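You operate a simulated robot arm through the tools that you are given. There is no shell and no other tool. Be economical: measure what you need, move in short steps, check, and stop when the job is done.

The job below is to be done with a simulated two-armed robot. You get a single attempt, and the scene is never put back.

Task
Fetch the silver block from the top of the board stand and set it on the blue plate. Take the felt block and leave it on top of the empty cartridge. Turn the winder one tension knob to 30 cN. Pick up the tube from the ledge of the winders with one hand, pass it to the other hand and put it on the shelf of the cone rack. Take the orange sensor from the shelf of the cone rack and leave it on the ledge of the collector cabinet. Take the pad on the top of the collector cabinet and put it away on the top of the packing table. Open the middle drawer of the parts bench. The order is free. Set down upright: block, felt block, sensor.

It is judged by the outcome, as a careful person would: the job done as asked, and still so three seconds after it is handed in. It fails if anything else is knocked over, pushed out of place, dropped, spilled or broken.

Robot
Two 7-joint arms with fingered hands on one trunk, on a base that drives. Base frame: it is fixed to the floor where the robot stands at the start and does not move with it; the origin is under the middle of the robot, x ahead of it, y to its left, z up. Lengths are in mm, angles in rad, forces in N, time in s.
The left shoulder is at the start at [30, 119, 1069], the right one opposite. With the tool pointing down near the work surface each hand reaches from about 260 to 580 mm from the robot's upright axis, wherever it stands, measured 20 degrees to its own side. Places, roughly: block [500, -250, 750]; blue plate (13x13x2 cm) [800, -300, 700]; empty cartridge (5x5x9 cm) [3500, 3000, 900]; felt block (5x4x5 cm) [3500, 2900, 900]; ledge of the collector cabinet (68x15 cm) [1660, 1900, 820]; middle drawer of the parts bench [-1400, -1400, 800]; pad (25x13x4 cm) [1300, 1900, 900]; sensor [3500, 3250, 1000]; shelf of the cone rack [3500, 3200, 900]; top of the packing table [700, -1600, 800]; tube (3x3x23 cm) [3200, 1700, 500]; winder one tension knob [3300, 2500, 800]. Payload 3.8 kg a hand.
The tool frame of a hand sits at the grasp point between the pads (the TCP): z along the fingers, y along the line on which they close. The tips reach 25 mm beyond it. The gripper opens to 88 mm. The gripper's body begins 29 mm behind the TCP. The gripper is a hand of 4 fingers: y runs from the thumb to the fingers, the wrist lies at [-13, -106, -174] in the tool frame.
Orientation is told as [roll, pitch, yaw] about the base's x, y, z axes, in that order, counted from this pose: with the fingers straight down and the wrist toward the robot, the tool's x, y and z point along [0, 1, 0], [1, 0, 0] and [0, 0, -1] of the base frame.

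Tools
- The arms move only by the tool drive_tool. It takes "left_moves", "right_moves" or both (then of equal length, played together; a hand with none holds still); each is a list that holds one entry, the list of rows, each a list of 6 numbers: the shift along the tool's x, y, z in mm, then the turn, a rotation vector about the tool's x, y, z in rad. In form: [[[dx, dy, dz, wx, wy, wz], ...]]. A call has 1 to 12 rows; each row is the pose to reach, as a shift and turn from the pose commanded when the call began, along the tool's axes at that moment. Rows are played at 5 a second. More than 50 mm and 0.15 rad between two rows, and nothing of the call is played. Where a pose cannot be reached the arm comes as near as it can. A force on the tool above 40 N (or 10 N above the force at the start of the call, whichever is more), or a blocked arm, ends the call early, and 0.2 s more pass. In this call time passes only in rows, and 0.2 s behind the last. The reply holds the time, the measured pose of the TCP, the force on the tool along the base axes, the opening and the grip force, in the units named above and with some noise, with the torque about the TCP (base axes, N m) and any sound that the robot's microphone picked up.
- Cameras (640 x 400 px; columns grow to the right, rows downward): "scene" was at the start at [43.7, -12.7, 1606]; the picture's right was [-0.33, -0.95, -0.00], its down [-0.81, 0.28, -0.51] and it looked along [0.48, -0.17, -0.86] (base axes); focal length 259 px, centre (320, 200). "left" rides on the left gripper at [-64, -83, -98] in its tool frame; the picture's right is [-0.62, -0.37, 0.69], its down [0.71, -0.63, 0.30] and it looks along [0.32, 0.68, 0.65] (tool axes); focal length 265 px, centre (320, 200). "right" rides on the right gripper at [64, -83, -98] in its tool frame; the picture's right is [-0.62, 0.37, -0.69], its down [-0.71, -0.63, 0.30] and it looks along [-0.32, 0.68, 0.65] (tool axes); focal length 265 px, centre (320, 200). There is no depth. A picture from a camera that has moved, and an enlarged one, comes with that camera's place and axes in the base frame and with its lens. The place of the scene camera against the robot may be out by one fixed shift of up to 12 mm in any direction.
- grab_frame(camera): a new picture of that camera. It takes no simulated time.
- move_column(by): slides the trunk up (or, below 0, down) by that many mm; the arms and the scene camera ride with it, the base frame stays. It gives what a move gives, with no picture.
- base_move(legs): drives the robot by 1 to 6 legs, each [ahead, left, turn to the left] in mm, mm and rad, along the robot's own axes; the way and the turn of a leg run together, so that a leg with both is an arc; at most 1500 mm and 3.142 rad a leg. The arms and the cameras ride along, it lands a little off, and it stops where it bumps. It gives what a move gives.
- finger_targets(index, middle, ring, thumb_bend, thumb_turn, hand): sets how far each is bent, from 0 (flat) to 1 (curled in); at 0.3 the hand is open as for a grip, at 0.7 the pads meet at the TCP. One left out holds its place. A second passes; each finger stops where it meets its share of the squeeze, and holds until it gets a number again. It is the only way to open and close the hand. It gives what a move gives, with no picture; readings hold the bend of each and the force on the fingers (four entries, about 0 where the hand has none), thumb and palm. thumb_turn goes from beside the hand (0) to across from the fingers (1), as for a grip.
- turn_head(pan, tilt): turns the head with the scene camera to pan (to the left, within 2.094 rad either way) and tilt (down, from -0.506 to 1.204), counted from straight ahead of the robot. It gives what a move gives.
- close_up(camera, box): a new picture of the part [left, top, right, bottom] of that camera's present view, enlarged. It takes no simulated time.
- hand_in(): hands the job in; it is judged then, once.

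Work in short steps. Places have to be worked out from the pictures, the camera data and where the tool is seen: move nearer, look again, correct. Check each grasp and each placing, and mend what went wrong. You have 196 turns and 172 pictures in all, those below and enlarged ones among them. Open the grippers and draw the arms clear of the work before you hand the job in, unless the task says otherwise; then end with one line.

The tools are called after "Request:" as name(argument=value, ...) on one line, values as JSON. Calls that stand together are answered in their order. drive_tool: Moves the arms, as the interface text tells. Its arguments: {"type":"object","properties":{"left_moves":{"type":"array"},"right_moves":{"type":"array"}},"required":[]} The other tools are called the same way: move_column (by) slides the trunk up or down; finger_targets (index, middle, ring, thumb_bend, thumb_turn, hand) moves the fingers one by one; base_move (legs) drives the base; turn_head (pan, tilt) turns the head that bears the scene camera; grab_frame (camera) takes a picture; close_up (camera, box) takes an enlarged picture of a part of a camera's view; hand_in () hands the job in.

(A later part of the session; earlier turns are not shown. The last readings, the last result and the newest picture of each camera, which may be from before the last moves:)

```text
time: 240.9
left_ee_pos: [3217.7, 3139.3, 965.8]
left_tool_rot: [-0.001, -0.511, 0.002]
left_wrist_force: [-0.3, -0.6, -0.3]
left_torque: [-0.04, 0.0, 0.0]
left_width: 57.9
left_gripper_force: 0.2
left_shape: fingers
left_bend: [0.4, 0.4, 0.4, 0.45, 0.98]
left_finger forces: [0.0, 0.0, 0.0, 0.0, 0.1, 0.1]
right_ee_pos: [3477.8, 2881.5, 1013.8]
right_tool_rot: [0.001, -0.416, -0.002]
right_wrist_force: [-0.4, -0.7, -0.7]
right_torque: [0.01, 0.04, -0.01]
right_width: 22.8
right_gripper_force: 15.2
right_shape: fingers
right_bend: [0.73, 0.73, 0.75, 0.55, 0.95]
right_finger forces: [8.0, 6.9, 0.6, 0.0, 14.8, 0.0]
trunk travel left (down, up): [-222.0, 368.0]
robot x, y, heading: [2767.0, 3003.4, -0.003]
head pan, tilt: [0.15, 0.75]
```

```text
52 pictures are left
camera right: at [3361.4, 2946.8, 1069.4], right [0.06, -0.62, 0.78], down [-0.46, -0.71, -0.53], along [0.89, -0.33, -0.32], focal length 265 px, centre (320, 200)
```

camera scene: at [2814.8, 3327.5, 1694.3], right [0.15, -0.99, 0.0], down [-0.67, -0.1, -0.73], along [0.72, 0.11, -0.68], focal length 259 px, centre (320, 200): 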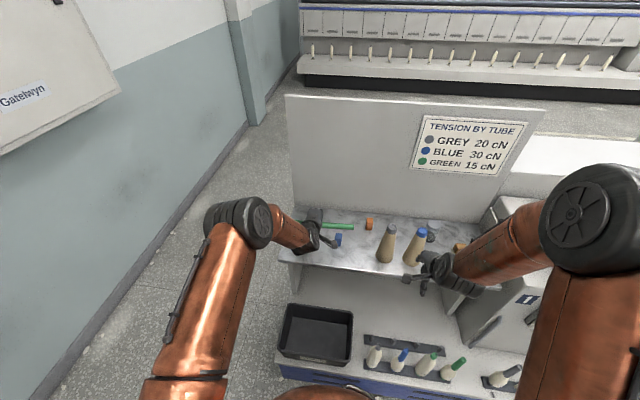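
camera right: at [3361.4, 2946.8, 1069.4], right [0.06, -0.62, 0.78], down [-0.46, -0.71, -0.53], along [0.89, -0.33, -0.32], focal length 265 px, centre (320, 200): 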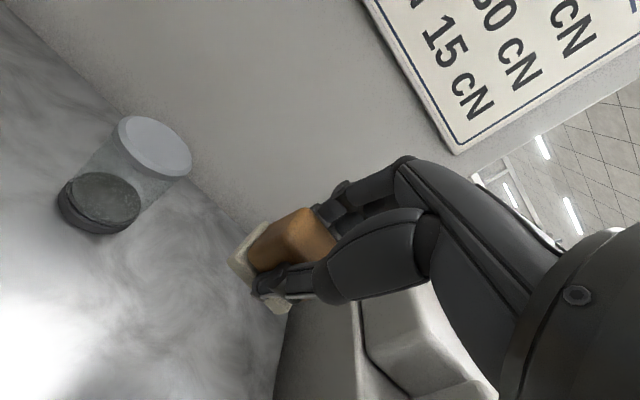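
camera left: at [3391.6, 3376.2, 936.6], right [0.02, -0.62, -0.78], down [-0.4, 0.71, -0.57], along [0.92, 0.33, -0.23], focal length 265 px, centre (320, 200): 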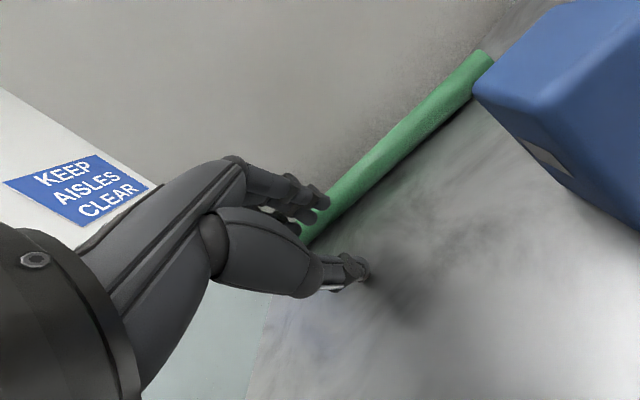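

The felt block is held upright; cartridge at [3529, 2982]. I'll raise the trunk 50 mm and shift the base left 97 mm so the hand lines up with the cartridge.

Request:
move_column(by=50)

Request:
base_move(legs=[[0, 97, 0]])

Request:
drive_tool(right_moves=[[[0, 23, 10, 0, 0, 0], [0, 38, 34, 0, 0, 0]]])

Request:
grab_frame(camera="right")

Request:
close_up(camera="scene", box=[320, 160, 460, 270])

```text
time: 241.8
left_ee_pos: [3219.5, 3138.6, 1014.3]
left_tool_rot: [-0.001, -0.511, 0.001]
left_wrist_force: [-0.2, -0.2, 0.4]
left_torque: [0.0, -0.02, -0.01]
left_width: 57.8
left_gripper_force: 0.0
left_shape: fingers
left_bend: [0.4, 0.4, 0.4, 0.45, 0.98]
left_finger forces: [0.0, 0.0, 0.0, 0.1, 0.0, 0.1]
right_ee_pos: [3479.6, 2880.9, 1063.2]
right_tool_rot: [0.001, -0.416, 0.0]
right_wrist_force: [0.7, -0.4, 0.2]
right_torque: [0.01, 0.0, 0.01]
right_width: 23.0
right_gripper_force: 15.4
right_shape: fingers
right_bend: [0.73, 0.73, 0.75, 0.55, 0.95]
right_finger forces: [8.0, 6.9, 0.5, 0.0, 14.8, 0.0]
trunk travel left (down, up): [-272.0, 318.0]
robot x, y, heading: [2766.4, 3005.7, -0.004]
head pan, tilt: [0.15, 0.75]
```

```text
time: 243.0
left_ee_pos: [3218.5, 3237.3, 1013.8]
left_tool_rot: [0.001, -0.511, -0.003]
left_wrist_force: [-1.0, -0.6, 0.6]
left_torque: [-0.03, -0.01, -0.02]
left_width: 57.8
left_gripper_force: 0.0
left_shape: fingers
left_bend: [0.4, 0.4, 0.4, 0.45, 0.98]
left_finger forces: [0.1, 0.1, 0.0, 0.0, 0.1, 0.0]
right_ee_pos: [3478.3, 2980.2, 1062.3]
right_tool_rot: [-0.003, -0.414, -0.003]
right_wrist_force: [0.3, -0.9, -0.5]
right_torque: [-0.01, 0.01, -0.01]
right_width: 22.9
right_gripper_force: 15.0
right_shape: fingers
right_bend: [0.73, 0.73, 0.75, 0.55, 0.95]
right_finger forces: [8.0, 6.9, 0.4, 0.1, 14.7, 0.0]
trunk travel left (down, up): [-272.0, 318.0]
robot x, y, heading: [2766.7, 3103.5, -0.003]
head pan, tilt: [0.15, 0.75]
```

```text
time: 243.6
left_ee_pos: [3218.7, 3237.1, 1013.9]
left_tool_rot: [0.0, -0.511, 0.0]
left_wrist_force: [0.4, 0.2, -0.1]
left_torque: [-0.01, -0.05, 0.0]
left_width: 58.1
left_gripper_force: 0.0
left_shape: fingers
left_bend: [0.4, 0.4, 0.4, 0.45, 0.98]
left_finger forces: [0.0, 0.0, 0.0, 0.0, 0.0, 0.1]
right_ee_pos: [3529.4, 2979.7, 1046.9]
right_tool_rot: [-0.001, -0.416, -0.004]
right_wrist_force: [0.3, 0.0, 0.1]
right_torque: [0.01, -0.01, -0.04]
right_width: 22.9
right_gripper_force: 15.1
right_shape: fingers
right_bend: [0.73, 0.73, 0.75, 0.55, 0.95]
right_finger forces: [8.0, 6.9, 0.5, 0.1, 14.8, 0.1]
trunk travel left (down, up): [-272.0, 318.0]
robot x, y, heading: [2763.0, 3104.5, -0.004]
head pan, tilt: [0.15, 0.75]
```

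```text
51 pictures are left
camera right: at [3411.9, 3045.8, 1102.6], right [0.06, -0.62, 0.78], down [-0.46, -0.71, -0.53], along [0.89, -0.33, -0.32], focal length 265 px, centre (320, 200)
```

right: 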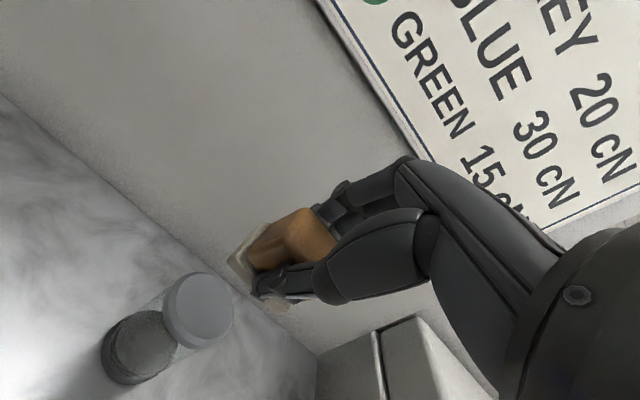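

```text
3.64 times, centred on (390, 215) of scene
camera zoom: at [2830.0, 3125.6, 1674.3], right [0.15, -0.99, 0.0], down [-0.68, -0.1, -0.73], along [0.72, 0.11, -0.68], focal length 943 px, centre (66, 146)
```

zoom: 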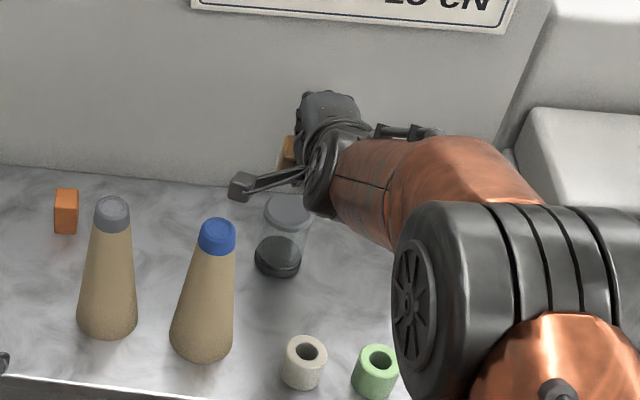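

The block is over the lid to within ~5 mm. Lowering 44 mm, then checking.

Request:
drive_tool(right_moves=[[[0, -12, 18, 0, 0, 0], [-1, -18, 32, 0, 0, 0], [-1, -21.5, 38.7, 0, 0, 0]]])

Request:
grab_frame(camera="right")

```text
time: 244.4
left_ee_pos: [3219.1, 3237.2, 1013.8]
left_tool_rot: [0.0, -0.512, -0.004]
left_wrist_force: [-1.2, -0.1, 0.4]
left_torque: [0.01, 0.01, 0.01]
left_width: 57.8
left_gripper_force: 0.1
left_shape: fingers
left_bend: [0.4, 0.4, 0.4, 0.45, 0.98]
left_finger forces: [0.1, 0.0, 0.0, 0.1, 0.1, 0.0]
right_ee_pos: [3523.4, 2979.3, 1002.4]
right_tool_rot: [-0.001, -0.416, -0.003]
right_wrist_force: [1.0, -0.2, -0.6]
right_torque: [-0.03, -0.04, -0.01]
right_width: 22.7
right_gripper_force: 15.1
right_shape: fingers
right_bend: [0.73, 0.73, 0.75, 0.55, 0.95]
right_finger forces: [8.0, 6.9, 0.5, 0.1, 14.8, 0.1]
trunk travel left (down, up): [-272.0, 318.0]
robot x, y, heading: [2768.1, 3101.0, -0.002]
head pan, tilt: [0.15, 0.75]
```

```text
49 pictures are left
camera right: at [3407.0, 3044.3, 1058.7], right [0.06, -0.62, 0.78], down [-0.46, -0.71, -0.53], along [0.89, -0.33, -0.32], focal length 265 px, centre (320, 200)
```

right: 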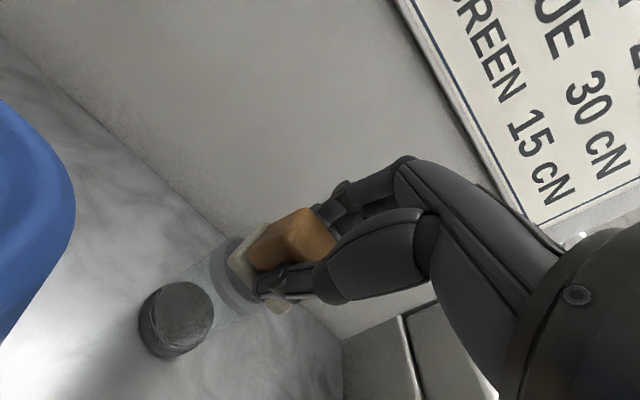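

The block is just above the lid and aligned. Lowering in 2 mm steps.

Request:
drive_tool(right_moves=[[[0, -0.4, 3.5, 0, 0, 0], [0, -1.2, 5.3, 0, 0, 0]]])

```text
time: 245.0
left_ee_pos: [3218.6, 3236.8, 1014.7]
left_tool_rot: [-0.001, -0.51, 0.0]
left_wrist_force: [-0.7, -0.1, -0.2]
left_torque: [0.01, 0.01, -0.03]
left_width: 57.6
left_gripper_force: 0.0
left_shape: fingers
left_bend: [0.4, 0.4, 0.4, 0.45, 0.98]
left_finger forces: [0.0, 0.0, 0.0, 0.1, 0.0, 0.1]
right_ee_pos: [3524.8, 2978.5, 998.1]
right_tool_rot: [-0.001, -0.415, -0.003]
right_wrist_force: [0.3, 0.0, -0.5]
right_torque: [0.01, 0.0, 0.01]
right_width: 22.7
right_gripper_force: 15.2
right_shape: fingers
right_bend: [0.73, 0.73, 0.75, 0.55, 0.95]
right_finger forces: [8.0, 6.9, 0.4, 0.0, 14.7, 0.0]
trunk travel left (down, up): [-272.0, 318.0]
robot x, y, heading: [2765.3, 3102.2, -0.007]
head pan, tilt: [0.15, 0.75]
```

No contact yet; continuing down in small steps.

Request:
drive_tool(right_moves=[[[0, -1, 2, 0, 0, 0], [0, -1.6, 3.7, 0, 0, 0]]])

Request:
drive_tool(right_moves=[[[0, -0.6, 1.4, 0, 0, 0], [0, -1.2, 2.8, 0, 0, 0]]])

Request:
grab_frame(camera="right")

```text
time: 245.6
left_ee_pos: [3218.3, 3236.6, 1014.5]
left_tool_rot: [0.0, -0.511, 0.001]
left_wrist_force: [0.1, 0.6, 0.2]
left_torque: [0.01, -0.02, -0.02]
left_width: 57.6
left_gripper_force: 0.0
left_shape: fingers
left_bend: [0.4, 0.4, 0.4, 0.45, 0.98]
left_finger forces: [0.0, 0.0, 0.0, 0.0, 0.0, 0.0]
right_ee_pos: [3523.8, 2978.6, 995.1]
right_tool_rot: [0.0, -0.415, -0.002]
right_wrist_force: [0.6, 0.3, -0.2]
right_torque: [-0.01, -0.02, 0.02]
right_width: 22.8
right_gripper_force: 15.4
right_shape: fingers
right_bend: [0.73, 0.73, 0.75, 0.55, 0.95]
right_finger forces: [8.1, 6.8, 0.5, 0.1, 14.8, 0.1]
trunk travel left (down, up): [-272.0, 318.0]
robot x, y, heading: [2767.1, 3107.6, -0.002]
head pan, tilt: [0.15, 0.75]
```

```text
time: 246.2
left_ee_pos: [3218.4, 3237.2, 1014.1]
left_tool_rot: [0.0, -0.51, 0.0]
left_wrist_force: [0.7, 0.2, 0.3]
left_torque: [0.01, -0.01, 0.02]
left_width: 57.5
left_gripper_force: 0.0
left_shape: fingers
left_bend: [0.4, 0.4, 0.4, 0.45, 0.98]
left_finger forces: [0.0, 0.1, 0.0, 0.0, 0.0, 0.0]
right_ee_pos: [3525.2, 2977.6, 991.7]
right_tool_rot: [0.001, -0.419, -0.003]
right_wrist_force: [-0.7, -0.4, 0.6]
right_torque: [0.04, -0.01, 0.03]
right_width: 22.8
right_gripper_force: 15.8
right_shape: fingers
right_bend: [0.73, 0.73, 0.75, 0.55, 0.95]
right_finger forces: [8.0, 7.0, 0.5, 0.0, 14.8, 0.1]
trunk travel left (down, up): [-272.0, 318.0]
robot x, y, heading: [2766.9, 3102.3, -0.003]
head pan, tilt: [0.15, 0.75]
```

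```text
48 pictures are left
camera right: at [3407.7, 3043.8, 1047.4], right [0.05, -0.62, 0.78], down [-0.46, -0.71, -0.53], along [0.89, -0.33, -0.32], focal length 265 px, centre (320, 200)
```

right: 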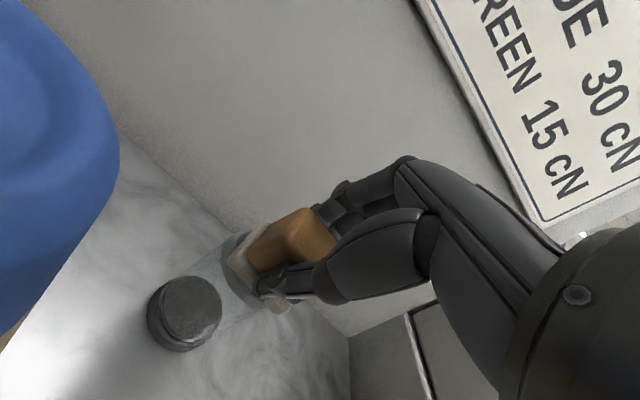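

Possible first contact. Two more millimetres.

Request:
drive_tool(right_moves=[[[0, -0.8, 1.8, 0, 0, 0]]])

Request:
drive_tool(right_moves=[[[0, -0.8, 1.8, 0, 0, 0]]])

```text
time: 246.6
left_ee_pos: [3217.5, 3237.2, 1014.7]
left_tool_rot: [0.0, -0.512, 0.0]
left_wrist_force: [-0.5, 0.0, 0.8]
left_torque: [-0.02, 0.04, -0.03]
left_width: 57.7
left_gripper_force: 0.1
left_shape: fingers
left_bend: [0.4, 0.4, 0.4, 0.45, 0.98]
left_finger forces: [0.0, 0.0, 0.1, 0.0, 0.0, 0.1]
right_ee_pos: [3524.6, 2978.0, 991.0]
right_tool_rot: [0.0, -0.42, -0.003]
right_wrist_force: [-0.5, 0.2, 5.6]
right_torque: [0.01, 0.09, 0.04]
right_width: 22.5
right_gripper_force: 16.0
right_shape: fingers
right_bend: [0.73, 0.73, 0.75, 0.55, 0.95]
right_finger forces: [8.6, 7.3, 0.4, 0.0, 15.1, 0.0]
trunk travel left (down, up): [-272.0, 318.0]
robot x, y, heading: [2765.5, 3104.6, -0.002]
head pan, tilt: [0.15, 0.75]
```

```text
time: 247.0
left_ee_pos: [3218.1, 3235.5, 1015.2]
left_tool_rot: [-0.001, -0.513, -0.001]
left_wrist_force: [0.1, -0.5, 0.2]
left_torque: [0.02, -0.01, 0.03]
left_width: 57.8
left_gripper_force: 0.0
left_shape: fingers
left_bend: [0.4, 0.4, 0.4, 0.45, 0.98]
left_finger forces: [0.0, 0.0, 0.1, 0.0, 0.0, 0.0]
right_ee_pos: [3524.0, 2978.4, 990.6]
right_tool_rot: [0.001, -0.423, -0.002]
right_wrist_force: [-0.6, -0.4, 12.4]
right_torque: [0.04, 0.17, -0.03]
right_width: 22.8
right_gripper_force: 16.7
right_shape: fingers
right_bend: [0.73, 0.73, 0.75, 0.55, 0.95]
right_finger forces: [9.5, 8.0, 0.6, 0.0, 16.2, 0.0]
trunk travel left (down, up): [-272.0, 318.0]
robot x, y, heading: [2765.8, 3102.6, -0.006]
head pan, tilt: [0.15, 0.75]
```

Seated with 12 N. Easing up 2 mm and opening.

Request:
drive_tool(right_moves=[[[0, 0.8, -1.8, 0, 0, 0]]])

Request:
finger_targets(hand="right", index=0.4, middle=0.4, ring=0.4, thumb_bend=0.4)

Request:
grab_frame(camera="right")

```text
time: 247.4
left_ee_pos: [3216.8, 3235.9, 1015.3]
left_tool_rot: [-0.001, -0.512, 0.0]
left_wrist_force: [0.0, 0.5, 0.4]
left_torque: [0.02, 0.0, 0.02]
left_width: 57.9
left_gripper_force: 0.1
left_shape: fingers
left_bend: [0.4, 0.4, 0.4, 0.45, 0.98]
left_finger forces: [0.0, 0.1, 0.0, 0.0, 0.1, 0.1]
right_ee_pos: [3524.4, 2978.3, 990.5]
right_tool_rot: [0.0, -0.42, -0.002]
right_wrist_force: [-0.1, -0.4, 12.8]
right_torque: [0.01, 0.17, 0.01]
right_width: 22.9
right_gripper_force: 17.1
right_shape: fingers
right_bend: [0.73, 0.73, 0.75, 0.55, 0.95]
right_finger forces: [9.5, 7.9, 0.5, 0.0, 16.0, 0.0]
trunk travel left (down, up): [-272.0, 318.0]
robot x, y, heading: [2762.3, 3103.4, -0.007]
head pan, tilt: [0.15, 0.75]
```

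```text
time: 248.4
left_ee_pos: [3218.8, 3236.0, 1014.1]
left_tool_rot: [0.0, -0.511, 0.0]
left_wrist_force: [0.1, -0.7, -0.1]
left_torque: [0.0, 0.0, -0.02]
left_width: 58.1
left_gripper_force: 0.0
left_shape: fingers
left_bend: [0.4, 0.4, 0.4, 0.45, 0.98]
left_finger forces: [0.1, 0.0, 0.0, 0.1, 0.0, 0.0]
right_ee_pos: [3523.9, 2978.9, 988.7]
right_tool_rot: [0.001, -0.415, -0.003]
right_wrist_force: [0.4, -0.4, -0.9]
right_torque: [0.01, 0.03, 0.02]
right_width: 63.0
right_gripper_force: 0.1
right_shape: fingers
right_bend: [0.4, 0.4, 0.4, 0.4, 0.97]
right_finger forces: [0.0, 0.0, 0.1, 0.1, 0.0, 0.1]
trunk travel left (down, up): [-272.0, 318.0]
robot x, y, heading: [2766.1, 3102.7, -0.002]
head pan, tilt: [0.15, 0.75]
```

```text
47 pictures are left
camera right: at [3407.9, 3043.9, 1044.7], right [0.06, -0.62, 0.78], down [-0.46, -0.71, -0.53], along [0.89, -0.33, -0.32], focal length 265 px, centre (320, 200)
```

right: 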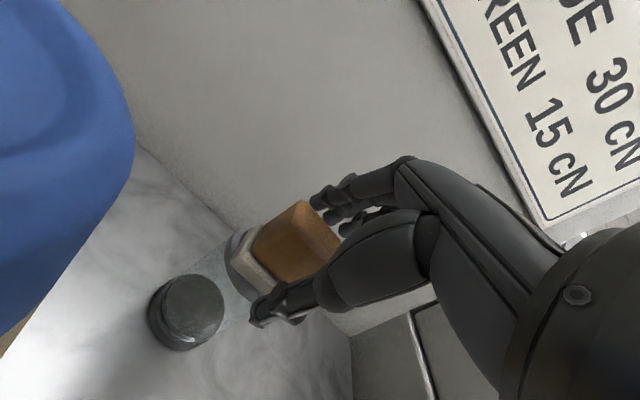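

Released and standing. Raising straight up, then drawing back.

Request:
drive_tool(right_moves=[[[0, 8, -18, 0, 0, 0], [0, 20, -46, 0, 0, 0], [0, 36, -82, 0, 0, 0], [0, 44, -105, 0, 0, 0], [0, 0, -125, 0, 0, 0], [0, -45, -145, 0, 0, 0], [0, -90, -160, 0, 0, 0], [0, -135, -170, 0, 0, 0], [0, -180, -175, 0, 0, 0]]])

Request:
close_up(camera="scene", box=[300, 150, 460, 270])

```text
time: 250.4
left_ee_pos: [3219.7, 3235.5, 1014.1]
left_tool_rot: [0.001, -0.511, 0.001]
left_wrist_force: [0.5, -0.5, -0.1]
left_torque: [0.02, -0.01, 0.01]
left_width: 57.9
left_gripper_force: 0.1
left_shape: fingers
left_bend: [0.4, 0.4, 0.4, 0.45, 0.98]
left_finger forces: [0.1, 0.0, 0.0, 0.1, 0.0, 0.0]
right_ee_pos: [3286.6, 2980.4, 1076.5]
right_tool_rot: [0.0, -0.416, -0.004]
right_wrist_force: [0.4, -0.4, 0.6]
right_torque: [0.07, -0.02, -0.02]
right_width: 62.8
right_gripper_force: 0.0
right_shape: fingers
right_bend: [0.4, 0.4, 0.4, 0.4, 0.97]
right_finger forces: [0.1, 0.0, 0.0, 0.0, 0.1, 0.0]
trunk travel left (down, up): [-272.0, 318.0]
robot x, y, heading: [2770.6, 3104.3, -0.003]
head pan, tilt: [0.15, 0.75]
```

```text
3.33 times, centred on (380, 210) of scene
camera zoom: at [2828.6, 3124.8, 1674.4], right [0.15, -0.99, 0.0], down [-0.67, -0.1, -0.73], along [0.72, 0.11, -0.68], focal length 864 px, centre (120, 167)
```

zoom: 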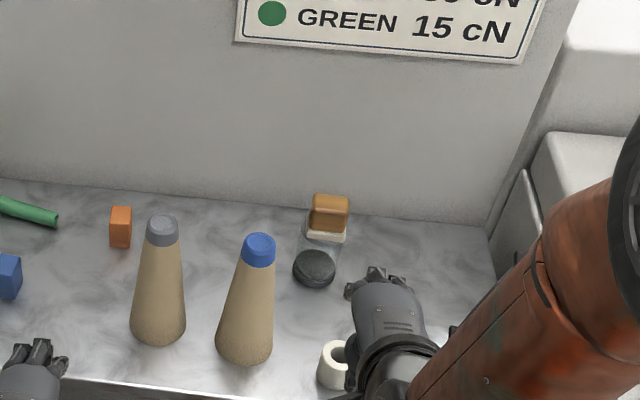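

The felt block stands on the cartridge. Now the winder-one knob: I'll retract both hands, slide right, and get a close look at the dial.

Request:
drive_tool(right_moves=[[[0, -41, -18, 0, 0, 0], [0, -82, -36, 0, 0, 0], [0, -123, -54, 0, 0, 0], [0, -164, -72, 0, 0, 0]]], left_moves=[[[0, -30, -17, 0, 0, 0], [0, -60, -34, 0, 0, 0], [0, -90, -51, 0, 0, 0], [0, -110, -62, 0, 0, 0]]])

Request:
base_move(legs=[[-80, 0, 0], [0, -450, 0.005]])

Request:
turn_head(pan=-0.2, tilt=0.75)

Request:
grab_frame(camera="scene")

```text
time: 251.4
left_ee_pos: [3120.6, 3228.9, 968.4]
left_tool_rot: [0.002, -0.512, 0.001]
left_wrist_force: [-0.6, -0.4, 0.6]
left_torque: [0.02, -0.02, -0.02]
left_width: 57.8
left_gripper_force: 0.1
left_shape: fingers
left_bend: [0.4, 0.4, 0.4, 0.45, 0.98]
left_finger forces: [0.0, 0.0, 0.0, 0.1, 0.0, 0.1]
left hand out of reach, approached as far as the arm can: row 2, 3, 4
right_ee_pos: [3180.3, 3002.4, 1046.5]
right_tool_rot: [0.001, -0.416, -0.003]
right_wrist_force: [-0.2, -0.2, -0.1]
right_torque: [-0.02, -0.01, 0.05]
right_width: 63.1
right_gripper_force: 0.1
right_shape: fingers
right_bend: [0.4, 0.4, 0.4, 0.4, 0.97]
right_finger forces: [0.1, 0.0, 0.0, 0.0, 0.0, 0.1]
right hand out of reach, approached as far as the arm can: row 3, 4
trunk travel left (down, up): [-272.0, 318.0]
robot x, y, heading: [2765.1, 3104.3, -0.009]
head pan, tilt: [0.15, 0.75]
```

```text
time: 254.7
left_ee_pos: [3039.7, 2793.0, 967.8]
left_tool_rot: [0.002, -0.51, 0.007]
left_wrist_force: [-0.3, -0.6, 0.0]
left_torque: [-0.01, -0.03, -0.01]
left_width: 57.9
left_gripper_force: 0.1
left_shape: fingers
left_bend: [0.4, 0.4, 0.4, 0.45, 0.98]
left_finger forces: [0.0, 0.0, 0.0, 0.1, 0.0, 0.0]
right_ee_pos: [3101.4, 2566.1, 1046.9]
right_tool_rot: [0.0, -0.415, 0.001]
right_wrist_force: [-0.3, -0.1, -0.4]
right_torque: [0.01, -0.02, 0.03]
right_width: 63.3
right_gripper_force: 0.0
right_shape: fingers
right_bend: [0.4, 0.4, 0.4, 0.4, 0.97]
right_finger forces: [0.0, 0.1, 0.1, 0.0, 0.0, 0.0]
trunk travel left (down, up): [-272.0, 318.0]
robot x, y, heading: [2686.5, 2668.2, 0.006]
head pan, tilt: [0.15, 0.75]
```

```text
time: 255.5
left_ee_pos: [3040.2, 2794.1, 969.0]
left_tool_rot: [-0.001, -0.51, 0.006]
left_wrist_force: [-0.1, 0.2, -0.3]
left_torque: [0.0, -0.01, 0.01]
left_width: 57.8
left_gripper_force: 0.0
left_shape: fingers
left_bend: [0.4, 0.4, 0.4, 0.45, 0.98]
left_finger forces: [0.1, 0.0, 0.0, 0.0, 0.0, 0.0]
right_ee_pos: [3100.7, 2568.1, 1046.9]
right_tool_rot: [0.0, -0.415, 0.005]
right_wrist_force: [0.9, -0.5, 0.1]
right_torque: [0.01, 0.02, -0.01]
right_width: 63.2
right_gripper_force: 0.1
right_shape: fingers
right_bend: [0.4, 0.4, 0.4, 0.4, 0.97]
right_finger forces: [0.0, 0.0, 0.1, 0.0, 0.0, 0.1]
trunk travel left (down, up): [-272.0, 318.0]
robot x, y, heading: [2688.1, 2666.5, 0.01]
head pan, tilt: [-0.201, 0.75]
```

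```text
45 pictures are left
camera scene: at [2748.0, 2659.2, 1674.3], right [-0.19, -0.98, 0.0], down [-0.67, 0.13, -0.73], along [0.72, -0.14, -0.68], focal length 259 px, centre (320, 200)
```

scene: 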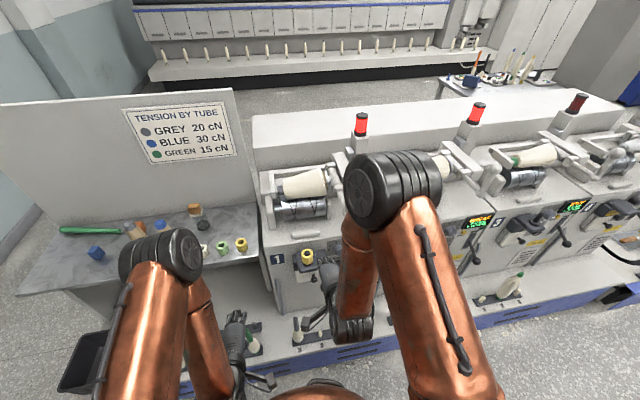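

The arm hides the dial. I'll lower the trunk and pitch the right hand to point at the panel, so its camera sees the knob.

Request:
move_column(by=-170)

Request:
drive_tool(right_moves=[[[0, 0, 0, -0.15, 0, 0], [0, 0, 0, -0.3, 0, 0], [0, 0, 0, -0.45, 0, 0], [0, 0, 0, -0.6, 0, 0], [0, 0, 0, -0.75, 0, 0], [0, 0, 0, -0.9, 0, 0]]])

Request:
grab_frame(camera="right")

```text
time: 257.4
left_ee_pos: [3040.6, 2794.4, 800.2]
left_tool_rot: [0.0, -0.511, 0.008]
left_wrist_force: [-0.2, -0.2, 0.4]
left_torque: [0.0, 0.04, 0.01]
left_width: 57.9
left_gripper_force: 0.0
left_shape: fingers
left_bend: [0.4, 0.4, 0.4, 0.45, 0.98]
left_finger forces: [0.1, 0.0, 0.0, 0.1, 0.0, 0.0]
right_ee_pos: [3102.0, 2566.1, 876.7]
right_tool_rot: [0.0, -0.415, 0.003]
right_wrist_force: [-0.6, -0.8, 0.4]
right_torque: [0.0, 0.0, -0.01]
right_width: 63.1
right_gripper_force: 0.2
right_shape: fingers
right_bend: [0.4, 0.4, 0.4, 0.4, 0.97]
right_finger forces: [0.0, 0.0, 0.0, 0.1, 0.0, 0.0]
trunk travel left (down, up): [-102.0, 488.0]
robot x, y, heading: [2687.7, 2668.1, -0.001]
head pan, tilt: [-0.201, 0.75]
```

```text
time: 258.9
left_ee_pos: [3041.1, 2792.3, 799.4]
left_tool_rot: [0.0, -0.511, 0.008]
left_wrist_force: [0.2, 0.7, 0.1]
left_torque: [-0.01, 0.0, -0.02]
left_width: 57.5
left_gripper_force: 0.0
left_shape: fingers
left_bend: [0.4, 0.4, 0.4, 0.45, 0.98]
left_finger forces: [0.0, 0.0, 0.0, 0.0, 0.1, 0.0]
right_ee_pos: [3100.7, 2567.6, 878.6]
right_tool_rot: [-0.001, -1.32, 0.005]
right_wrist_force: [-0.6, -0.1, 0.9]
right_torque: [-0.01, 0.0, 0.0]
right_width: 63.3
right_gripper_force: 0.2
right_shape: fingers
right_bend: [0.4, 0.4, 0.4, 0.4, 0.97]
right_finger forces: [0.1, 0.0, 0.1, 0.0, 0.0, 0.0]
trunk travel left (down, up): [-102.0, 488.0]
robot x, y, heading: [2689.5, 2668.8, 0.008]
head pan, tilt: [-0.201, 0.75]
```

```text
44 pictures are left
camera right: at [2984.3, 2631.4, 821.3], right [-0.58, -0.62, 0.53], down [0.14, -0.71, -0.69], along [0.81, -0.32, 0.5], focal length 265 px, centre (320, 200)
```

right: 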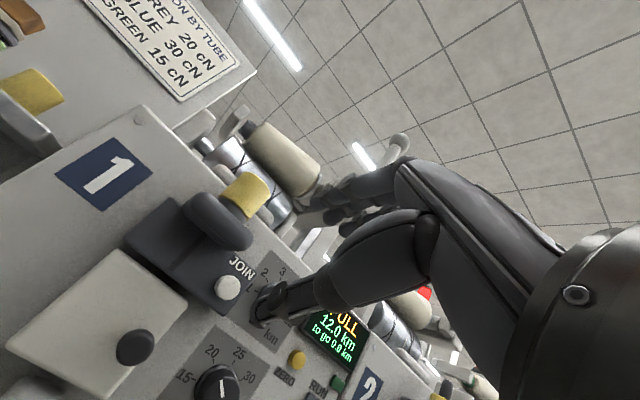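

The tension dial is at about [3300, 2467, 768]. I'll move the hand in front of it along its axis and look again.

Request:
drive_tool(right_moves=[[[-25, -14, 10, 0, 0, 0], [-50, -28, 30, 0, 0, 0], [-75, -43, 60, 0, 0, 0], [-100, -57, 90, 0, 0, 0]]])

Request:
grab_frame(camera="right")

```text
time: 259.9
left_ee_pos: [3039.9, 2793.8, 799.3]
left_tool_rot: [0.001, -0.512, 0.007]
left_wrist_force: [-0.1, -0.2, -1.0]
left_torque: [0.01, -0.02, -0.02]
left_width: 57.5
left_gripper_force: 0.0
left_shape: fingers
left_bend: [0.4, 0.4, 0.4, 0.45, 0.98]
left_finger forces: [0.1, 0.0, 0.1, 0.0, 0.1, 0.1]
right_ee_pos: [3175.8, 2467.0, 799.5]
right_tool_rot: [0.0, -1.316, 0.005]
right_wrist_force: [0.2, 0.4, -0.2]
right_torque: [0.01, -0.01, 0.03]
right_width: 63.4
right_gripper_force: 0.1
right_shape: fingers
right_bend: [0.4, 0.4, 0.4, 0.4, 0.97]
right_finger forces: [0.1, 0.0, 0.1, 0.0, 0.1, 0.0]
trunk travel left (down, up): [-102.0, 488.0]
robot x, y, heading: [2685.1, 2668.9, 0.005]
head pan, tilt: [-0.201, 0.75]
```

```text
43 pictures are left
camera right: at [3059.0, 2530.9, 743.4], right [-0.57, -0.62, 0.53], down [0.14, -0.71, -0.69], along [0.81, -0.32, 0.5], focal length 265 px, centre (320, 200)
```

right: 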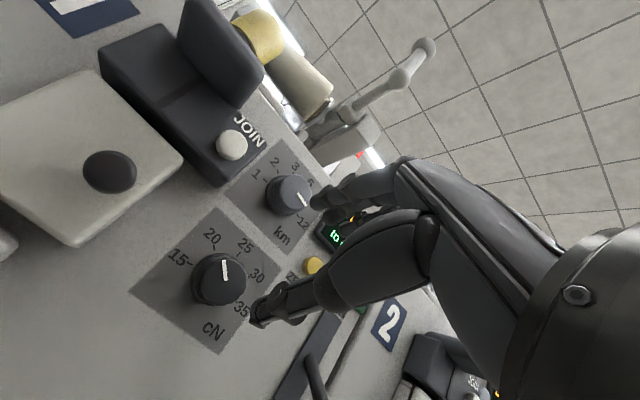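

Request:
close_up(camera="right", box=[130, 200, 300, 360])

```text
2.50 times, centred on (215, 280) of right
camera zoom: at [3059.0, 2530.9, 743.4], right [-0.57, -0.62, 0.53], down [0.14, -0.71, -0.69], along [0.81, -0.32, 0.5], focal length 664 px, centre (582, 0)
```

zoom: 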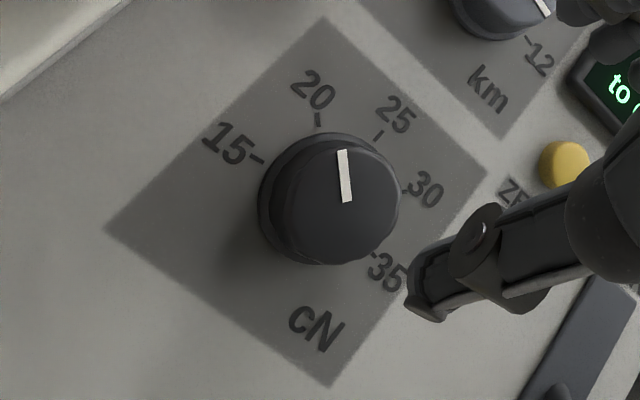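

The pointer is at 20 and ticks are 45° apart, so 30 needs a 90° clockwise turn. The panel looks vertical, with the knob axis at [y 2461, z 766], front x≈3297. I'll square the hand up to the panel, open it, and pre-roll it −1.0 rad.

Request:
drive_tool(right_moves=[[[-3, -14, 14, -0.128, 0, 0], [-6, -27, 28, -0.255, 0, 0]]])

Request:
drive_tool(right_moves=[[[0, 0, 0, 0, 0, -0.145], [0, 0, 0, 0, 0, -0.29], [0, 0, 0, 0, 0, -0.435], [0, 0, 0, 0, 0, -0.58], [0, 0, 0, 0, 0, -0.725], [0, 0, 0, 0, 0, -0.87], [0, 0, 0, 0, 0, -1.0]]])

Request:
finger_targets(hand="right", index=0.3, middle=0.3, ring=0.3, thumb_bend=0.3)

Request:
grab_frame(camera="right")

```text
time: 260.4
left_ee_pos: [3040.3, 2793.8, 798.8]
left_tool_rot: [0.002, -0.511, 0.007]
left_wrist_force: [-0.5, 0.1, -0.8]
left_torque: [0.03, 0.0, 0.0]
left_width: 57.6
left_gripper_force: 0.2
left_shape: fingers
left_bend: [0.4, 0.4, 0.4, 0.45, 0.98]
left_finger forces: [0.0, 0.0, 0.1, 0.0, 0.0, 0.1]
right_ee_pos: [3228.2, 2459.3, 790.4]
right_tool_rot: [0.285, -1.566, -0.282]
right_wrist_force: [0.7, -0.4, -0.3]
right_torque: [-0.02, 0.03, -0.04]
right_width: 63.3
right_gripper_force: 0.0
right_shape: fingers
right_bend: [0.4, 0.4, 0.4, 0.4, 0.97]
right_finger forces: [0.0, 0.1, 0.0, 0.0, 0.1, 0.0]
right hand out of reach, approached as far as the arm can: row 1, 2
trunk travel left (down, up): [-102.0, 488.0]
robot x, y, heading: [2690.2, 2662.3, 0.004]
head pan, tilt: [-0.201, 0.75]
```

```text
time: 262.1
left_ee_pos: [3039.7, 2793.9, 798.3]
left_tool_rot: [0.001, -0.512, 0.008]
left_wrist_force: [-0.1, 0.3, 0.5]
left_torque: [0.01, 0.0, -0.02]
left_width: 57.8
left_gripper_force: 0.1
left_shape: fingers
left_bend: [0.4, 0.4, 0.4, 0.45, 0.98]
left_finger forces: [0.1, 0.0, 0.0, 0.1, 0.0, 0.0]
right_ee_pos: [3260.7, 2466.5, 787.0]
right_tool_rot: [-1.568, -0.566, 1.573]
right_wrist_force: [-0.3, 0.4, 0.5]
right_torque: [0.02, -0.02, -0.01]
right_width: 63.2
right_gripper_force: 0.2
right_shape: fingers
right_bend: [0.4, 0.4, 0.4, 0.4, 0.97]
right_finger forces: [0.0, 0.0, 0.0, 0.0, 0.0, 0.0]
right hand out of reach, approached as far as the arm can: row 1, 2, 3, 4, 5, 6, 7
trunk travel left (down, up): [-102.0, 488.0]
robot x, y, heading: [2686.3, 2665.8, 0.003]
head pan, tilt: [-0.201, 0.75]
```

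```text
time: 263.1
left_ee_pos: [3040.1, 2793.6, 798.8]
left_tool_rot: [0.001, -0.511, 0.008]
left_wrist_force: [0.8, 0.3, 0.0]
left_torque: [0.01, 0.0, 0.0]
left_width: 57.8
left_gripper_force: 0.1
left_shape: fingers
left_bend: [0.4, 0.4, 0.4, 0.45, 0.98]
left_finger forces: [0.0, 0.0, 0.0, 0.0, 0.0, 0.0]
right_ee_pos: [3259.9, 2466.1, 786.6]
right_tool_rot: [-1.569, -0.57, 1.573]
right_wrist_force: [0.6, 0.3, -0.4]
right_torque: [-0.01, -0.01, -0.03]
right_width: 84.6
right_gripper_force: 0.0
right_shape: fingers
right_bend: [0.3, 0.3, 0.3, 0.3, 0.97]
right_finger forces: [0.0, 0.0, 0.0, 0.0, 0.1, 0.0]
trunk travel left (down, up): [-102.0, 488.0]
robot x, y, heading: [2688.4, 2668.4, 0.007]
head pan, tilt: [-0.201, 0.75]
```

```text
41 pictures are left
camera right: at [3160.5, 2431.1, 687.9], right [-0.69, -0.03, 0.72], down [0.31, -0.92, 0.26], along [0.65, 0.4, 0.64], focal length 265 px, centre (320, 200)
```

right: 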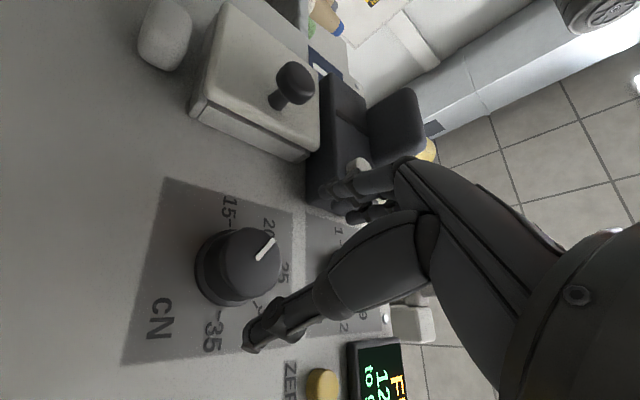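

The hand now faces the panel squarely with roll 1.0, 21 mm too high. The camera confirms the axis at y≈2460, z≈763. I'll lower the trunk 23 mm and advance part-way.

Request:
move_column(by=-23)

Request:
drive_tool(right_moves=[[[-3, -4.5, 8, 0, 0, 0], [-3, -4.5, 16, 0, 0, 0]]])

Request:
grab_frame(camera="right")

```text
time: 263.7
left_ee_pos: [3039.5, 2794.3, 776.1]
left_tool_rot: [-0.001, -0.511, 0.006]
left_wrist_force: [-0.4, 0.4, 0.4]
left_torque: [0.01, -0.03, 0.04]
left_width: 58.0
left_gripper_force: 0.0
left_shape: fingers
left_bend: [0.4, 0.4, 0.4, 0.45, 0.98]
left_finger forces: [0.1, 0.0, 0.1, 0.0, 0.0, 0.0]
right_ee_pos: [3259.3, 2467.2, 764.9]
right_tool_rot: [-1.569, -0.572, 1.572]
right_wrist_force: [0.5, 0.0, 0.1]
right_torque: [0.02, 0.0, 0.05]
right_width: 84.7
right_gripper_force: 0.0
right_shape: fingers
right_bend: [0.3, 0.3, 0.3, 0.3, 0.97]
right_finger forces: [0.0, 0.0, 0.1, 0.1, 0.1, 0.1]
trunk travel left (down, up): [-79.0, 511.0]
robot x, y, heading: [2689.5, 2664.5, 0.007]
head pan, tilt: [-0.201, 0.75]
```

```text
time: 264.3
left_ee_pos: [3039.8, 2793.2, 775.2]
left_tool_rot: [-0.001, -0.511, 0.007]
left_wrist_force: [1.2, 0.2, -0.5]
left_torque: [0.0, 0.02, -0.01]
left_width: 57.9
left_gripper_force: 0.1
left_shape: fingers
left_bend: [0.4, 0.4, 0.4, 0.45, 0.98]
left_finger forces: [0.0, 0.0, 0.1, 0.0, 0.1, 0.1]
right_ee_pos: [3276.0, 2460.8, 764.9]
right_tool_rot: [-1.569, -0.569, 1.573]
right_wrist_force: [-0.7, -0.2, 0.2]
right_torque: [-0.02, 0.02, -0.01]
right_width: 84.4
right_gripper_force: 0.1
right_shape: fingers
right_bend: [0.3, 0.3, 0.3, 0.3, 0.97]
right_finger forces: [0.0, 0.0, 0.0, 0.1, 0.1, 0.0]
trunk travel left (down, up): [-79.0, 511.0]
robot x, y, heading: [2686.6, 2661.9, 0.001]
head pan, tilt: [-0.201, 0.75]
```

```text
40 pictures are left
camera right: at [3177.1, 2425.7, 665.6], right [-0.69, -0.03, 0.72], down [0.31, -0.92, 0.26], along [0.65, 0.4, 0.64], focal length 265 px, centre (320, 200)
```

right: 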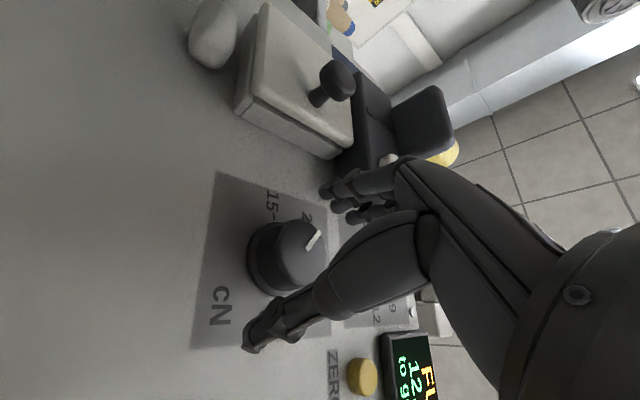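

The knob is centred between thumb and fingers. Advance 12 mm more and close gently.

Request:
drive_tool(right_moves=[[[0, 0, 6, 0, 0, 0], [0, 0, 12, 0, 0, 0]]])

Request:
finger_targets(hand="right", index=0.7, middle=0.7, ring=0.7, thumb_bend=0.7)

Request:
grab_frame(camera="right")

```text
time: 264.9
left_ee_pos: [3040.5, 2794.6, 775.8]
left_tool_rot: [0.0, -0.513, 0.008]
left_wrist_force: [-1.0, -0.5, 0.4]
left_torque: [0.03, 0.01, 0.0]
left_width: 58.1
left_gripper_force: 0.0
left_shape: fingers
left_bend: [0.4, 0.4, 0.4, 0.45, 0.98]
left_finger forces: [0.0, 0.0, 0.1, 0.1, 0.0, 0.0]
right_ee_pos: [3287.9, 2461.4, 763.4]
right_tool_rot: [-1.569, -0.573, 1.572]
right_wrist_force: [0.5, -0.6, -0.4]
right_torque: [0.0, 0.01, 0.01]
right_width: 84.4
right_gripper_force: 0.1
right_shape: fingers
right_bend: [0.3, 0.3, 0.3, 0.3, 0.97]
right_finger forces: [0.0, 0.1, 0.0, 0.0, 0.0, 0.1]
trunk travel left (down, up): [-79.0, 511.0]
robot x, y, heading: [2684.8, 2666.2, 0.006]
head pan, tilt: [-0.201, 0.75]
```

```text
time: 265.9
left_ee_pos: [3039.4, 2794.4, 776.6]
left_tool_rot: [0.001, -0.511, 0.007]
left_wrist_force: [-0.4, 0.7, -0.3]
left_torque: [0.02, 0.0, 0.0]
left_width: 58.0
left_gripper_force: 0.1
left_shape: fingers
left_bend: [0.4, 0.4, 0.4, 0.45, 0.98]
left_finger forces: [0.0, 0.1, 0.0, 0.0, 0.0, 0.0]
right_ee_pos: [3287.8, 2462.8, 765.3]
right_tool_rot: [-1.569, -0.57, 1.575]
right_wrist_force: [0.0, 3.6, 5.3]
right_torque: [-0.04, -0.18, 0.15]
right_width: 31.2
right_gripper_force: 15.1
right_shape: fingers
right_bend: [0.56, 0.6, 0.68, 0.56, 0.96]
right_finger forces: [8.1, 8.7, 1.2, 0.0, 11.9, 0.1]
trunk travel left (down, up): [-79.0, 511.0]
robot x, y, heading: [2687.9, 2664.7, 0.007]
head pan, tilt: [-0.201, 0.75]
```

```text
39 pictures are left
camera right: at [3188.9, 2426.7, 665.7], right [-0.69, -0.03, 0.72], down [0.31, -0.91, 0.26], along [0.65, 0.4, 0.64], focal length 265 px, centre (320, 200)
```

right: 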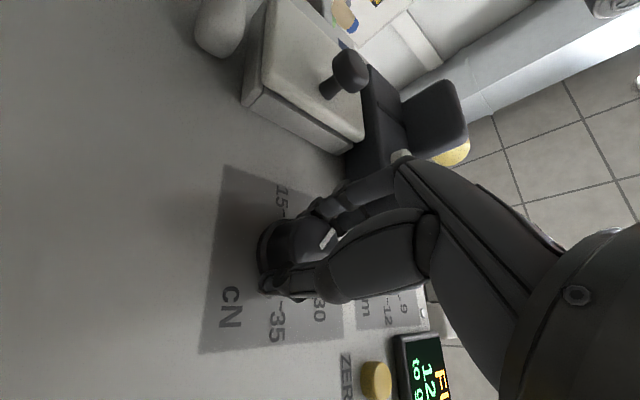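

Gripped on the knob. Turning clockwise by 0.79 rad first, then check the pointer.

Request:
drive_tool(right_moves=[[[0, 0, 0, 0, 0, 0.13], [0, 0, 0, 0, 0, 0.26], [0, 0, 0, 0, 0, 0.39], [0, 0, 0, 0, 0, 0.52], [0, 0, 0, 0, 0, 0.65], [0, 0, 0, 0, 0, 0.785]]])

Request:
grab_frame(camera="right")

```text
time: 267.3
left_ee_pos: [3039.1, 2793.7, 776.9]
left_tool_rot: [-0.001, -0.511, 0.007]
left_wrist_force: [-0.6, 0.7, 0.2]
left_torque: [0.01, -0.01, -0.01]
left_width: 57.8
left_gripper_force: 0.0
left_shape: fingers
left_bend: [0.4, 0.4, 0.4, 0.45, 0.98]
left_finger forces: [0.0, 0.0, 0.1, 0.0, 0.0, 0.0]
right_ee_pos: [3287.4, 2460.4, 764.3]
right_tool_rot: [-1.577, -1.358, 1.578]
right_wrist_force: [4.6, 0.0, 12.5]
right_torque: [0.0, -0.36, 0.02]
right_width: 31.3
right_gripper_force: 14.6
right_shape: fingers
right_bend: [0.55, 0.59, 0.68, 0.58, 0.96]
right_finger forces: [9.5, 10.1, 1.5, 0.0, 9.2, 0.0]
trunk travel left (down, up): [-79.0, 511.0]
robot x, y, heading: [2686.9, 2669.0, 0.004]
head pan, tilt: [-0.201, 0.75]
```

```text
38 pictures are left
camera right: at [3188.3, 2506.1, 669.8], right [-0.69, -0.53, 0.49], down [0.31, -0.83, -0.46], along [0.65, -0.17, 0.74], focal length 265 px, centre (320, 200)
```

right: 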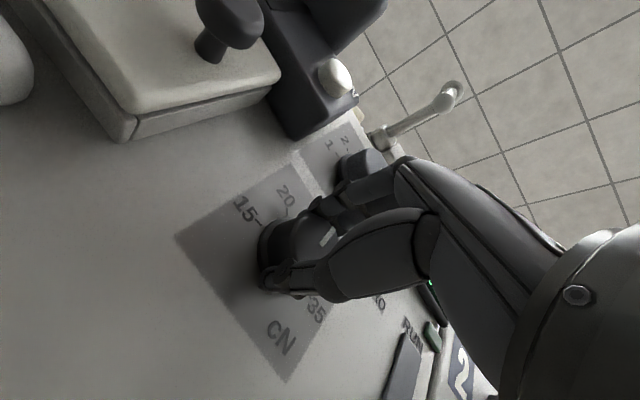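

The knob follows the hand. Turning the remaining 0.785 rad.

Request:
drive_tool(right_moves=[[[0, 0, 0, 0, 0, 0.13], [0, 0, 0, 0, 0, 0.26], [0, 0, 0, 0, 0, 0.39], [0, 0, 0, 0, 0, 0.52], [0, 0, 0, 0, 0, 0.65], [0, 0, 0, 0, 0, 0.785]]])

Request:
finger_targets(hand="right", index=0.3, middle=0.3, ring=0.3, thumb_bend=0.3)

Request:
drive_tool(right_moves=[[[0, 0, -25, 0, 0, 0], [0, 0, -55, 0, 0, 0]]])

Request:
grab_frame(camera="right")

```text
time: 268.7
left_ee_pos: [3040.0, 2792.9, 774.9]
left_tool_rot: [0.002, -0.511, 0.007]
left_wrist_force: [0.0, -0.7, -0.1]
left_torque: [0.02, -0.01, -0.02]
left_width: 57.7
left_gripper_force: 0.1
left_shape: fingers
left_bend: [0.4, 0.4, 0.4, 0.45, 0.98]
left_finger forces: [0.1, 0.0, 0.1, 0.0, 0.0, 0.0]
right_ee_pos: [3286.2, 2459.8, 765.1]
right_tool_rot: [1.57, -1.001, -1.569]
right_wrist_force: [5.5, -6.3, 10.2]
right_torque: [0.03, -0.24, -0.2]
right_width: 30.9
right_gripper_force: 14.6
right_shape: fingers
right_bend: [0.55, 0.59, 0.68, 0.58, 0.96]
right_finger forces: [10.1, 9.7, 1.0, 0.0, 9.2, 0.0]
trunk travel left (down, up): [-79.0, 511.0]
robot x, y, heading: [2685.7, 2665.0, 0.0]
head pan, tilt: [-0.201, 0.75]
```

```text
time: 269.7
left_ee_pos: [3040.9, 2794.7, 775.4]
left_tool_rot: [-0.002, -0.511, 0.007]
left_wrist_force: [-0.3, -0.2, -0.7]
left_torque: [0.0, -0.04, 0.02]
left_width: 57.7
left_gripper_force: 0.0
left_shape: fingers
left_bend: [0.4, 0.4, 0.4, 0.45, 0.98]
left_finger forces: [0.1, 0.0, 0.0, 0.0, 0.1, 0.1]
right_ee_pos: [3288.1, 2460.4, 764.0]
right_tool_rot: [1.569, -1.001, -1.569]
right_wrist_force: [0.0, -0.4, 0.8]
right_torque: [0.01, 0.01, 0.02]
right_width: 84.6
right_gripper_force: 0.0
right_shape: fingers
right_bend: [0.3, 0.3, 0.3, 0.3, 0.97]
right_finger forces: [0.1, 0.1, 0.1, 0.1, 0.0, 0.0]
trunk travel left (down, up): [-79.0, 511.0]
robot x, y, heading: [2688.1, 2669.5, 0.003]
head pan, tilt: [-0.201, 0.75]
```

```text
time: 270.3
left_ee_pos: [3040.1, 2793.4, 776.3]
left_tool_rot: [0.002, -0.511, 0.006]
left_wrist_force: [-0.8, -0.1, 0.2]
left_torque: [-0.05, 0.0, 0.0]
left_width: 57.5
left_gripper_force: 0.0
left_shape: fingers
left_bend: [0.4, 0.4, 0.4, 0.45, 0.98]
left_finger forces: [0.1, 0.0, 0.1, 0.0, 0.1, 0.0]
right_ee_pos: [3232.6, 2459.5, 765.0]
right_tool_rot: [1.572, -1.004, -1.571]
right_wrist_force: [-0.4, 0.5, 0.6]
right_torque: [0.02, -0.01, 0.04]
right_width: 84.5
right_gripper_force: 0.1
right_shape: fingers
right_bend: [0.3, 0.3, 0.3, 0.3, 0.97]
right_finger forces: [0.0, 0.0, 0.0, 0.0, 0.0, 0.0]
trunk travel left (down, up): [-79.0, 511.0]
robot x, y, heading: [2690.4, 2666.5, 0.003]
head pan, tilt: [-0.201, 0.75]
```

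```text
37 pictures are left
camera right: at [3133.6, 2559.0, 728.8], right [-0.69, -0.72, -0.02], down [0.31, -0.26, -0.92], along [0.66, -0.64, 0.4], focal length 265 px, centre (320, 200)
```

right: 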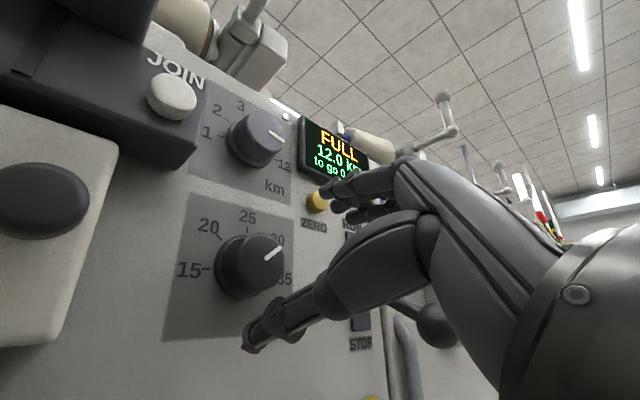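

Zoom in on the dial to read the pointer.

Request:
close_up(camera="right", box=[160, 190, 320, 340])

```text
2.67 times, centred on (240, 265) of right
camera zoom: at [3133.6, 2559.0, 728.8], right [-0.69, -0.72, -0.02], down [0.31, -0.26, -0.92], along [0.66, -0.64, 0.4], focal length 708 px, centre (533, 27)
```

zoom: 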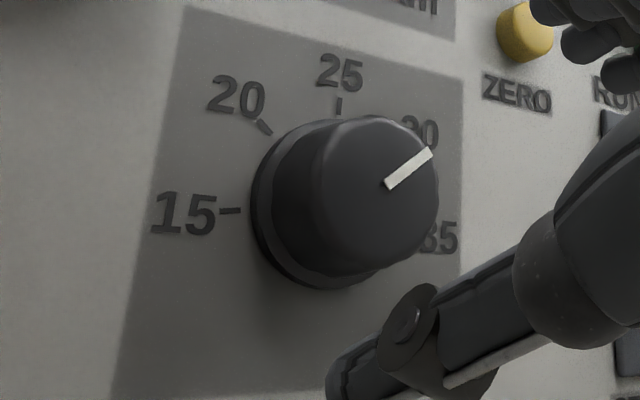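

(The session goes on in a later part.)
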